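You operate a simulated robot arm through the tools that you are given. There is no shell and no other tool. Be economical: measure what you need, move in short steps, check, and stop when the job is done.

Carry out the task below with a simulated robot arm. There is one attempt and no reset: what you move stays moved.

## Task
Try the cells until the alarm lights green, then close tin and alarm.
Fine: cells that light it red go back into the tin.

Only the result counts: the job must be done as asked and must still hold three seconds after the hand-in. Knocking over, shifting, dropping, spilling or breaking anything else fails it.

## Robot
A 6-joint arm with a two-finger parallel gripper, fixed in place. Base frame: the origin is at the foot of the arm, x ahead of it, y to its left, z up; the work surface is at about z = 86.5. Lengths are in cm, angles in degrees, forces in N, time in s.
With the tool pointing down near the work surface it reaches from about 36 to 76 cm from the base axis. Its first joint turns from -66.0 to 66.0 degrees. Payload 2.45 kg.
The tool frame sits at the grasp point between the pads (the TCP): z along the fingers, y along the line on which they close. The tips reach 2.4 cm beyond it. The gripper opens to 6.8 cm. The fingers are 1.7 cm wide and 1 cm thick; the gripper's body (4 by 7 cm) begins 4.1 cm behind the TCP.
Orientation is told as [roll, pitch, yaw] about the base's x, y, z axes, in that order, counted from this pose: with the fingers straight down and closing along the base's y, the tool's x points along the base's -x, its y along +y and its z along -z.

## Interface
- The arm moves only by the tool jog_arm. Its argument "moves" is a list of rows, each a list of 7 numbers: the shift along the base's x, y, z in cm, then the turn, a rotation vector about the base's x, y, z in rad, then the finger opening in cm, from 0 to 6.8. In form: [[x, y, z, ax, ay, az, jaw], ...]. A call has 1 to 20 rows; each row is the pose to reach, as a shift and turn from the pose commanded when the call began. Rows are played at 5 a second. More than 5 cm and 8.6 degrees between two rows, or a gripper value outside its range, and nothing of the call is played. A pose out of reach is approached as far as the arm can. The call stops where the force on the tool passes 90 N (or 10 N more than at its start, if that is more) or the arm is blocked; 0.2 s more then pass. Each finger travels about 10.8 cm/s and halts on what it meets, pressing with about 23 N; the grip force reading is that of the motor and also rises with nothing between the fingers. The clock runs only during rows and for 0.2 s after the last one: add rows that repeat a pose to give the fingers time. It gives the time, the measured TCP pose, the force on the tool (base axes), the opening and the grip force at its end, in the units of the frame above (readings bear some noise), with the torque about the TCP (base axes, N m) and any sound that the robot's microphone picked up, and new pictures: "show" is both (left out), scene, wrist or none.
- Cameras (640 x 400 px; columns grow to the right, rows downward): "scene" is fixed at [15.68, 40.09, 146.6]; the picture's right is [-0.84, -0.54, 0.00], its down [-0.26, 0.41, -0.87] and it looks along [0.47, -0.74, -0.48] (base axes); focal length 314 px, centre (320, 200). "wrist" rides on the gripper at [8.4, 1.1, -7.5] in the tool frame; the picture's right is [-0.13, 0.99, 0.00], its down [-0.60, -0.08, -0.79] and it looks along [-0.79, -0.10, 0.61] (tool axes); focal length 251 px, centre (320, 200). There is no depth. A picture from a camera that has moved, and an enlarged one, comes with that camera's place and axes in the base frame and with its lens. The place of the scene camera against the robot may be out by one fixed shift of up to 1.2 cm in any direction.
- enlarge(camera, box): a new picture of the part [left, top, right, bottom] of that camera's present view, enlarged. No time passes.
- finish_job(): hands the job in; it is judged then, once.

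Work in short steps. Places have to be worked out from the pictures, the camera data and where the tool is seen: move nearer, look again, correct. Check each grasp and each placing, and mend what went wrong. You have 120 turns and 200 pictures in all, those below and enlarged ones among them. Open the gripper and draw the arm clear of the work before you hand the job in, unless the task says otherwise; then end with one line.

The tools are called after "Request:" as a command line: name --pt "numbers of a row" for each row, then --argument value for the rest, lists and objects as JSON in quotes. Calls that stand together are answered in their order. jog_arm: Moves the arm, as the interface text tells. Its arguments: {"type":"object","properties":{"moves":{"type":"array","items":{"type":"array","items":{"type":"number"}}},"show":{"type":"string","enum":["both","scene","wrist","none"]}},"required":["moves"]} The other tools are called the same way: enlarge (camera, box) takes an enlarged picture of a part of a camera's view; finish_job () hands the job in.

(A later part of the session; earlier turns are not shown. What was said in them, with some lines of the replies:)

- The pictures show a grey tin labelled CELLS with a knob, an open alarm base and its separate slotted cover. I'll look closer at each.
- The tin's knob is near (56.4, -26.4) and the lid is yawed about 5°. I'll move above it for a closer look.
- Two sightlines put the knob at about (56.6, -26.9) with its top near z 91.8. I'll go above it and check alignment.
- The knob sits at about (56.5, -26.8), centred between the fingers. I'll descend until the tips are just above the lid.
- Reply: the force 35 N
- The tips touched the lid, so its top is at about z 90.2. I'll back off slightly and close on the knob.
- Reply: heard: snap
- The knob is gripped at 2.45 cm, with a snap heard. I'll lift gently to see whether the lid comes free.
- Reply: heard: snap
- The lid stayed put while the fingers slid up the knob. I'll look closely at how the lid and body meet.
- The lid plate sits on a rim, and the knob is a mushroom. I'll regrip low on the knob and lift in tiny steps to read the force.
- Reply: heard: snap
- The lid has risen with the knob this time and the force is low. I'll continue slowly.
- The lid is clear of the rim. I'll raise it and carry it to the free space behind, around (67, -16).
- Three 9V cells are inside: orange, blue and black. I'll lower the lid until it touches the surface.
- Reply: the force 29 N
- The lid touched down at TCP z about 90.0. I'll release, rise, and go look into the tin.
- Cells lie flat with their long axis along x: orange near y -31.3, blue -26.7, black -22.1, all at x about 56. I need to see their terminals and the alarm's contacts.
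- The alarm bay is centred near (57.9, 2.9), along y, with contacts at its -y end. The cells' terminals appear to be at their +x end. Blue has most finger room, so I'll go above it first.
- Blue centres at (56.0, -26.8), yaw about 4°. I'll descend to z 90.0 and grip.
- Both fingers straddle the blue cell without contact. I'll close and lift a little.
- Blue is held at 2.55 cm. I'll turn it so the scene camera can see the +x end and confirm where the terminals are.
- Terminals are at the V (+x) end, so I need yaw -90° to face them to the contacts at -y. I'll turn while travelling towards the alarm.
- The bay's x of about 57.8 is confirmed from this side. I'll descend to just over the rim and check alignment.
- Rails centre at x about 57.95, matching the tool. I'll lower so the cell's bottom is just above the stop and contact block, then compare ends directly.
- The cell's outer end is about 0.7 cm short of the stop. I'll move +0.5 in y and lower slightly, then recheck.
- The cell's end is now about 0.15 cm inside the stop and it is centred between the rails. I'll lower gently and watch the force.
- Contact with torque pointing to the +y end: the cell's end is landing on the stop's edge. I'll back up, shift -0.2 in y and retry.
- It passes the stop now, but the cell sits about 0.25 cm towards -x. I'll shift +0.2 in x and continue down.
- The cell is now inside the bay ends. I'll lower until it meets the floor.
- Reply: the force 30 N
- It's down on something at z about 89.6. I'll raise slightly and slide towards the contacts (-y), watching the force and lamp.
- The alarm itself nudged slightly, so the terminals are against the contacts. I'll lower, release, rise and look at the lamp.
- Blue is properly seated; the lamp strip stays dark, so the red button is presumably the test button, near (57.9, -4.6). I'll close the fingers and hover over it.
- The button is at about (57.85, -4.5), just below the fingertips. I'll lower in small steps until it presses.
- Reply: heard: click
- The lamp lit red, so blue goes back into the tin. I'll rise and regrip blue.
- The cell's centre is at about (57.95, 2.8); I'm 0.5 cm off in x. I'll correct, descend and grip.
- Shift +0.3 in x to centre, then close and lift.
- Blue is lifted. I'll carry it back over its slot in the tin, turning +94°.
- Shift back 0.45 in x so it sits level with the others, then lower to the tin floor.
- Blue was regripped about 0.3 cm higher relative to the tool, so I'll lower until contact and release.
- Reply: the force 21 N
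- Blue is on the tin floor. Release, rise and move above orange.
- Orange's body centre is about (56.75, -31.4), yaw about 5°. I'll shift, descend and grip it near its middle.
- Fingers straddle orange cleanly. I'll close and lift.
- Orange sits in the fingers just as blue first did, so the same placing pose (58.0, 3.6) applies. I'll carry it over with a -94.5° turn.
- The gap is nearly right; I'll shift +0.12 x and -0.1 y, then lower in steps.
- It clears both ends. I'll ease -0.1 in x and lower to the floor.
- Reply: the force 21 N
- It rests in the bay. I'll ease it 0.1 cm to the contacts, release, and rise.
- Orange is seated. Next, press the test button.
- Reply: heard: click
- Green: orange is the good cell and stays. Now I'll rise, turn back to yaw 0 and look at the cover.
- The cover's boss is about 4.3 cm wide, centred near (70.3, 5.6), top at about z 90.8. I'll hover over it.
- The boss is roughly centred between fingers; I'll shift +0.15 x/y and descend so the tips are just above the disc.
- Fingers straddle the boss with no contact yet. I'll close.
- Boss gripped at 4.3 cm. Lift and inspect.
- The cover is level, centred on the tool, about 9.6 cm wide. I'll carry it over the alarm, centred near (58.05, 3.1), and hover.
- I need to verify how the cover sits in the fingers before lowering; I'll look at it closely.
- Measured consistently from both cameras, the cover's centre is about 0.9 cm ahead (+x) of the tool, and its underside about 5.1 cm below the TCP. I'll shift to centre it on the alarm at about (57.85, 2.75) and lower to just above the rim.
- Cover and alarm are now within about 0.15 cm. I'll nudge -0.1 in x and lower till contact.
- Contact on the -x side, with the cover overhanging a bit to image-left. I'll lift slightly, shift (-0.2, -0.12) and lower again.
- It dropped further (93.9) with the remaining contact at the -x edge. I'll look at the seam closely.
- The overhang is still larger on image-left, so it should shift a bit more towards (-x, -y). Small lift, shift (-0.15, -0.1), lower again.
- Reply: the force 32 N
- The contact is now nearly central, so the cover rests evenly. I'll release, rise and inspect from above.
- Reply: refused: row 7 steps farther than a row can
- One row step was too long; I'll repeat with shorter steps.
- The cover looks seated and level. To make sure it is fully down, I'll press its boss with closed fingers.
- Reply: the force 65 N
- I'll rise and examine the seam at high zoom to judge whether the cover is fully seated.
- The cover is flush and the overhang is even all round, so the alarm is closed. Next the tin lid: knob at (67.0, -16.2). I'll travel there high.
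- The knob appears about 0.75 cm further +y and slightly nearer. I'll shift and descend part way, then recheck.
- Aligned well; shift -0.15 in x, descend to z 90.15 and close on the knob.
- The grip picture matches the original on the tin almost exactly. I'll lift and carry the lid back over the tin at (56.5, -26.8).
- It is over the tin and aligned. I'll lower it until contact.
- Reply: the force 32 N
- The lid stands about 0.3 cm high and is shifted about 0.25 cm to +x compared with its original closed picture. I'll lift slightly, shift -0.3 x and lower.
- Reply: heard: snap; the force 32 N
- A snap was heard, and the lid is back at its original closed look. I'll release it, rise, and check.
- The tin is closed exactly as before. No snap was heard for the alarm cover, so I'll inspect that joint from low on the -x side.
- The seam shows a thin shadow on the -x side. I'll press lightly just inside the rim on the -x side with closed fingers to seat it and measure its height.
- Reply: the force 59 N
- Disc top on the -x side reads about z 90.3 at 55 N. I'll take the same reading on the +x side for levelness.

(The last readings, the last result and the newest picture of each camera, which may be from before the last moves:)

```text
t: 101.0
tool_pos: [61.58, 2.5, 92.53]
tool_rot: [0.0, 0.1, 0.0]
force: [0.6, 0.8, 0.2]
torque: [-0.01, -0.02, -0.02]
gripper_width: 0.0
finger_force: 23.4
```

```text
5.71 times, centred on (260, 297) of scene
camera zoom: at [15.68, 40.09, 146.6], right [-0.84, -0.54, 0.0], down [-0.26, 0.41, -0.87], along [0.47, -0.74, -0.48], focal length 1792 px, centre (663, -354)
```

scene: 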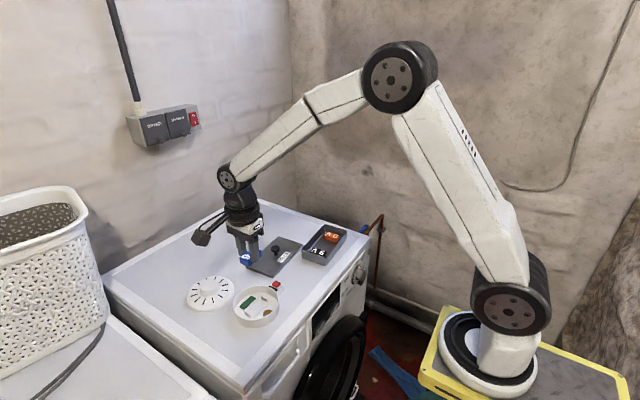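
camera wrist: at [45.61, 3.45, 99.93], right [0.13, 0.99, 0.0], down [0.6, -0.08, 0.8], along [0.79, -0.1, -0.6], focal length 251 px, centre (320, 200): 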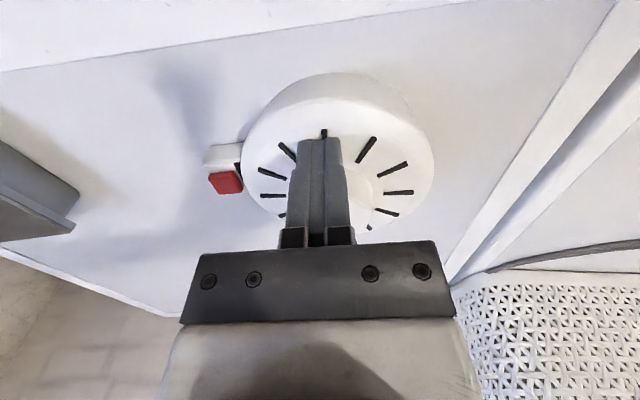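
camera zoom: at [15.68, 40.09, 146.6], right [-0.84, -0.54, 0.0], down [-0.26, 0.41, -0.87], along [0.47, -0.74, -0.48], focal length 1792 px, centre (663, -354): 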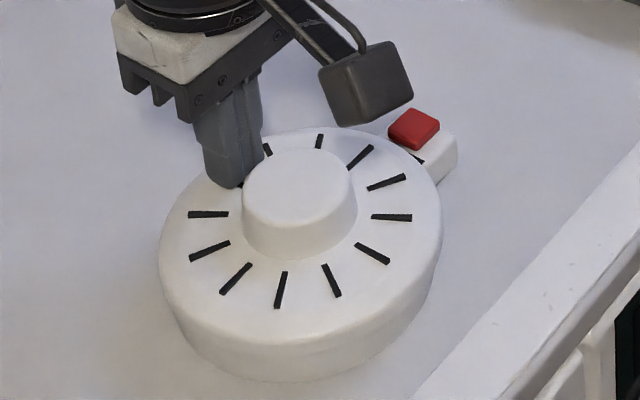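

The cover has visibly dropped by several millimetres, so it wasn't fully seated before. I'll continue down on the +x side until contact.

Request:
jog_arm --pt "0 0 -0.3 0 0 0 0" --pt "0 0 -0.5 0 0 0 0" --pt "0 0 -0.7 0 0 0 0" --pt "0 0 -0.9 0 0 0 0" --show "none"

Request:
enlarge --camera "scene" --box '[230, 262, 290, 332]'

```text
t: 102.0
tool_pos: [61.67, 2.62, 92.31]
tool_rot: [0.0, -0.5, 0.0]
force: [-25.8, 8.9, 75.0]
torque: [0.25, 0.95, -0.03]
gripper_width: 0.0
finger_force: 23.0
heard: snap
```

```text
5.71 times, centred on (260, 297) of scene
camera zoom: at [15.45, 40.11, 146.62], right [-0.84, -0.54, 0.0], down [-0.26, 0.41, -0.88], along [0.47, -0.74, -0.48], focal length 1792 px, centre (663, -354)
```

zoom: 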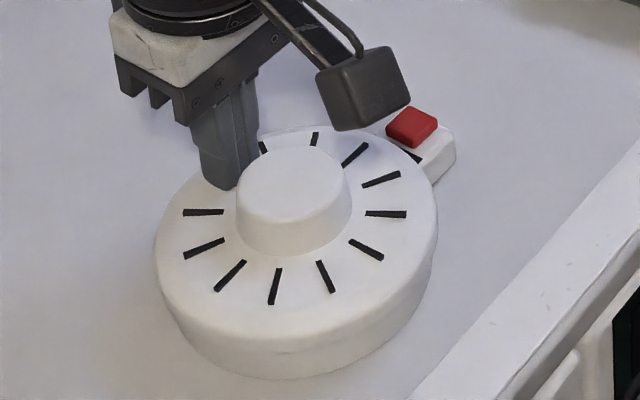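

A snap: the cover has locked on. I'll lift off and inspect.

Request:
jog_arm --pt "0 0 2 0 0 0 0" --pt "0 0 6 0 0 0 0" --pt "-4 0 9 0 0 0 0" --pt "-8 0 9 0 0 0 0" --pt "-12 0 9 0 0 0 3" --pt "-16 0 9 0 0 0 5" --pt "-20 0 7 0 0 0 6" --pt "-20 0 6 0 0 0 6" --show "wrist"

Request:
enlarge --camera "scene" --box '[230, 262, 290, 332]'

Request:
enlarge --camera "wrist" --box '[270, 130, 400, 230]'

```text
t: 103.8
tool_pos: [41.32, 2.44, 97.53]
tool_rot: [0.0, -0.1, 0.0]
force: [-0.2, -0.3, 0.9]
torque: [0.05, 0.01, -0.02]
gripper_width: 6.0
finger_force: 0.0
camera wrist: at [32.89, 3.53, 104.7], right [0.13, 0.99, 0.0], down [0.6, -0.08, 0.79], along [0.79, -0.1, -0.61], focal length 251 px, centre (320, 200)
```

wrist: 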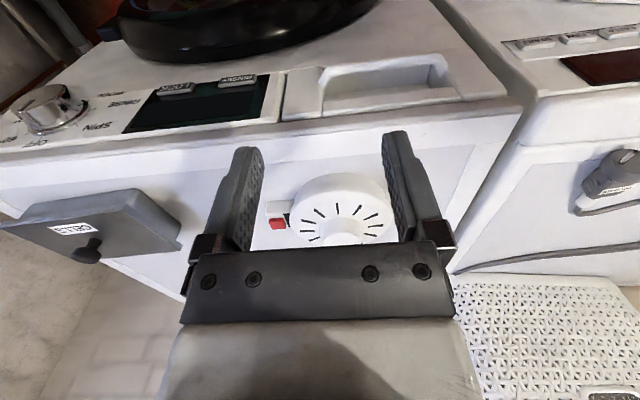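

```text
5.71 times, centred on (260, 297) of scene
camera zoom: at [15.68, 40.09, 146.6], right [-0.84, -0.54, 0.0], down [-0.26, 0.41, -0.87], along [0.47, -0.74, -0.48], focal length 1792 px, centre (663, -354)
```

zoom: 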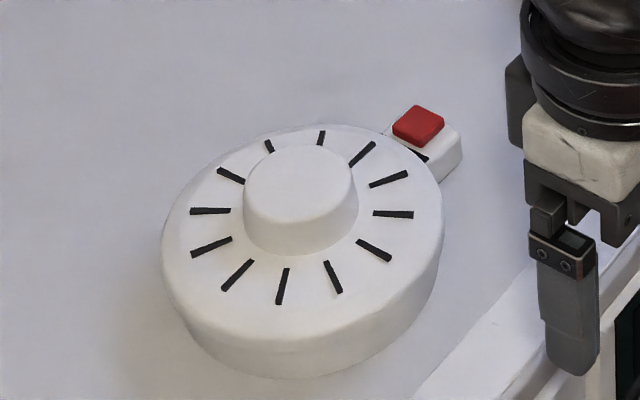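

```text
4.00 times, centred on (335, 180) of wrist
camera zoom: at [32.89, 3.53, 104.7], right [0.13, 0.99, 0.0], down [0.6, -0.08, 0.79], along [0.79, -0.1, -0.61], focal length 1006 px, centre (260, 280)
```

zoom: 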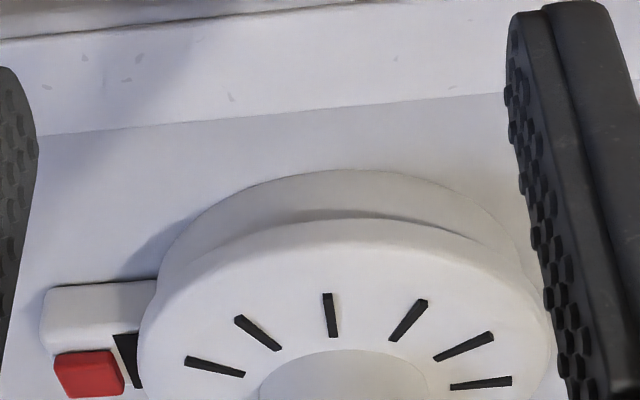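

Snap confirmed; the visible wall is now shorter and even on all sides. The tin is still closed. I'll draw the arm up and clear, and take a last look.

Request:
jog_arm --pt "0 0 4 0 0 0 6" --pt "0 0 8 0 0 0 6" --pt "0 -1 12 0 0 0 6" --pt "1 -2 16 0 0 0 6" --pt "1 -2 20 0 0 0 6" --pt "1 -2 20 0 0 0 6"

Request:
enlarge --camera "scene" --box '[220, 210, 370, 330]'

```text
t: 105.2
tool_pos: [42.49, 0.41, 117.52]
tool_rot: [-0.1, 0.0, 0.0]
force: [0.2, -0.4, -0.2]
torque: [0.02, 0.04, 0.01]
gripper_width: 6.0
finger_force: 0.1
camera wrist: at [34.1, 1.52, 124.88], right [0.13, 0.99, 0.0], down [0.6, -0.08, 0.79], along [0.79, -0.1, -0.61], focal length 251 px, centre (320, 200)
```

scene: 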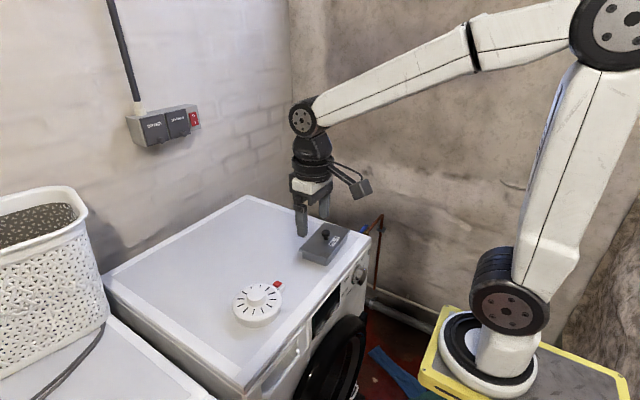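
wrist: 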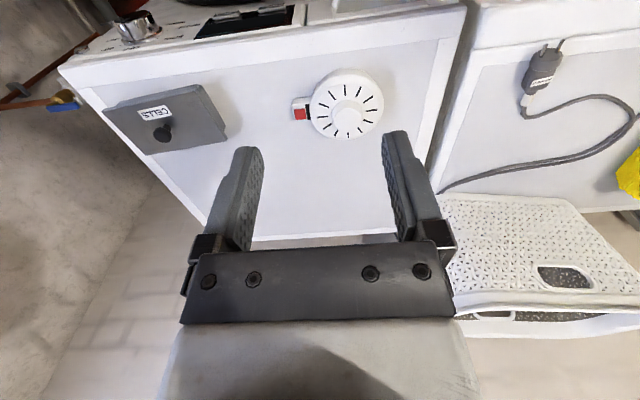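

```text
3.33 times, centred on (295, 270) of scene
camera zoom: at [15.68, 40.09, 146.6], right [-0.84, -0.54, 0.0], down [-0.26, 0.41, -0.87], along [0.47, -0.74, -0.48], focal length 1045 px, centre (403, -33)
```

zoom: 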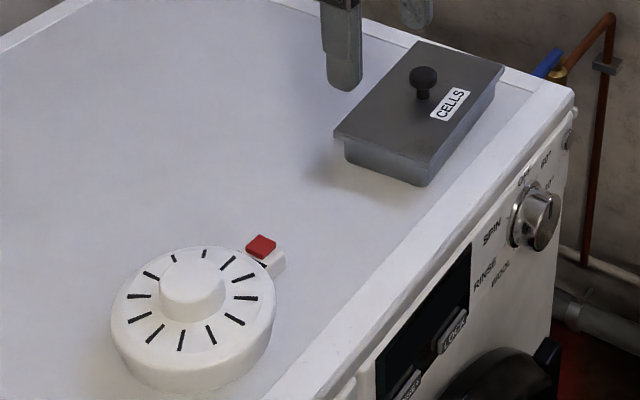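

Both the tin and the alarm are closed, the gripper is open and the arm is clear, so I'm handing in.

Request:
finish_job

```text
The job is handed in.
```

The alarm lit green with the orange cell, which is in place under the snapped-on cover; the blue cell lit red and is back in the closed tin, and the black cell stayed there untested.
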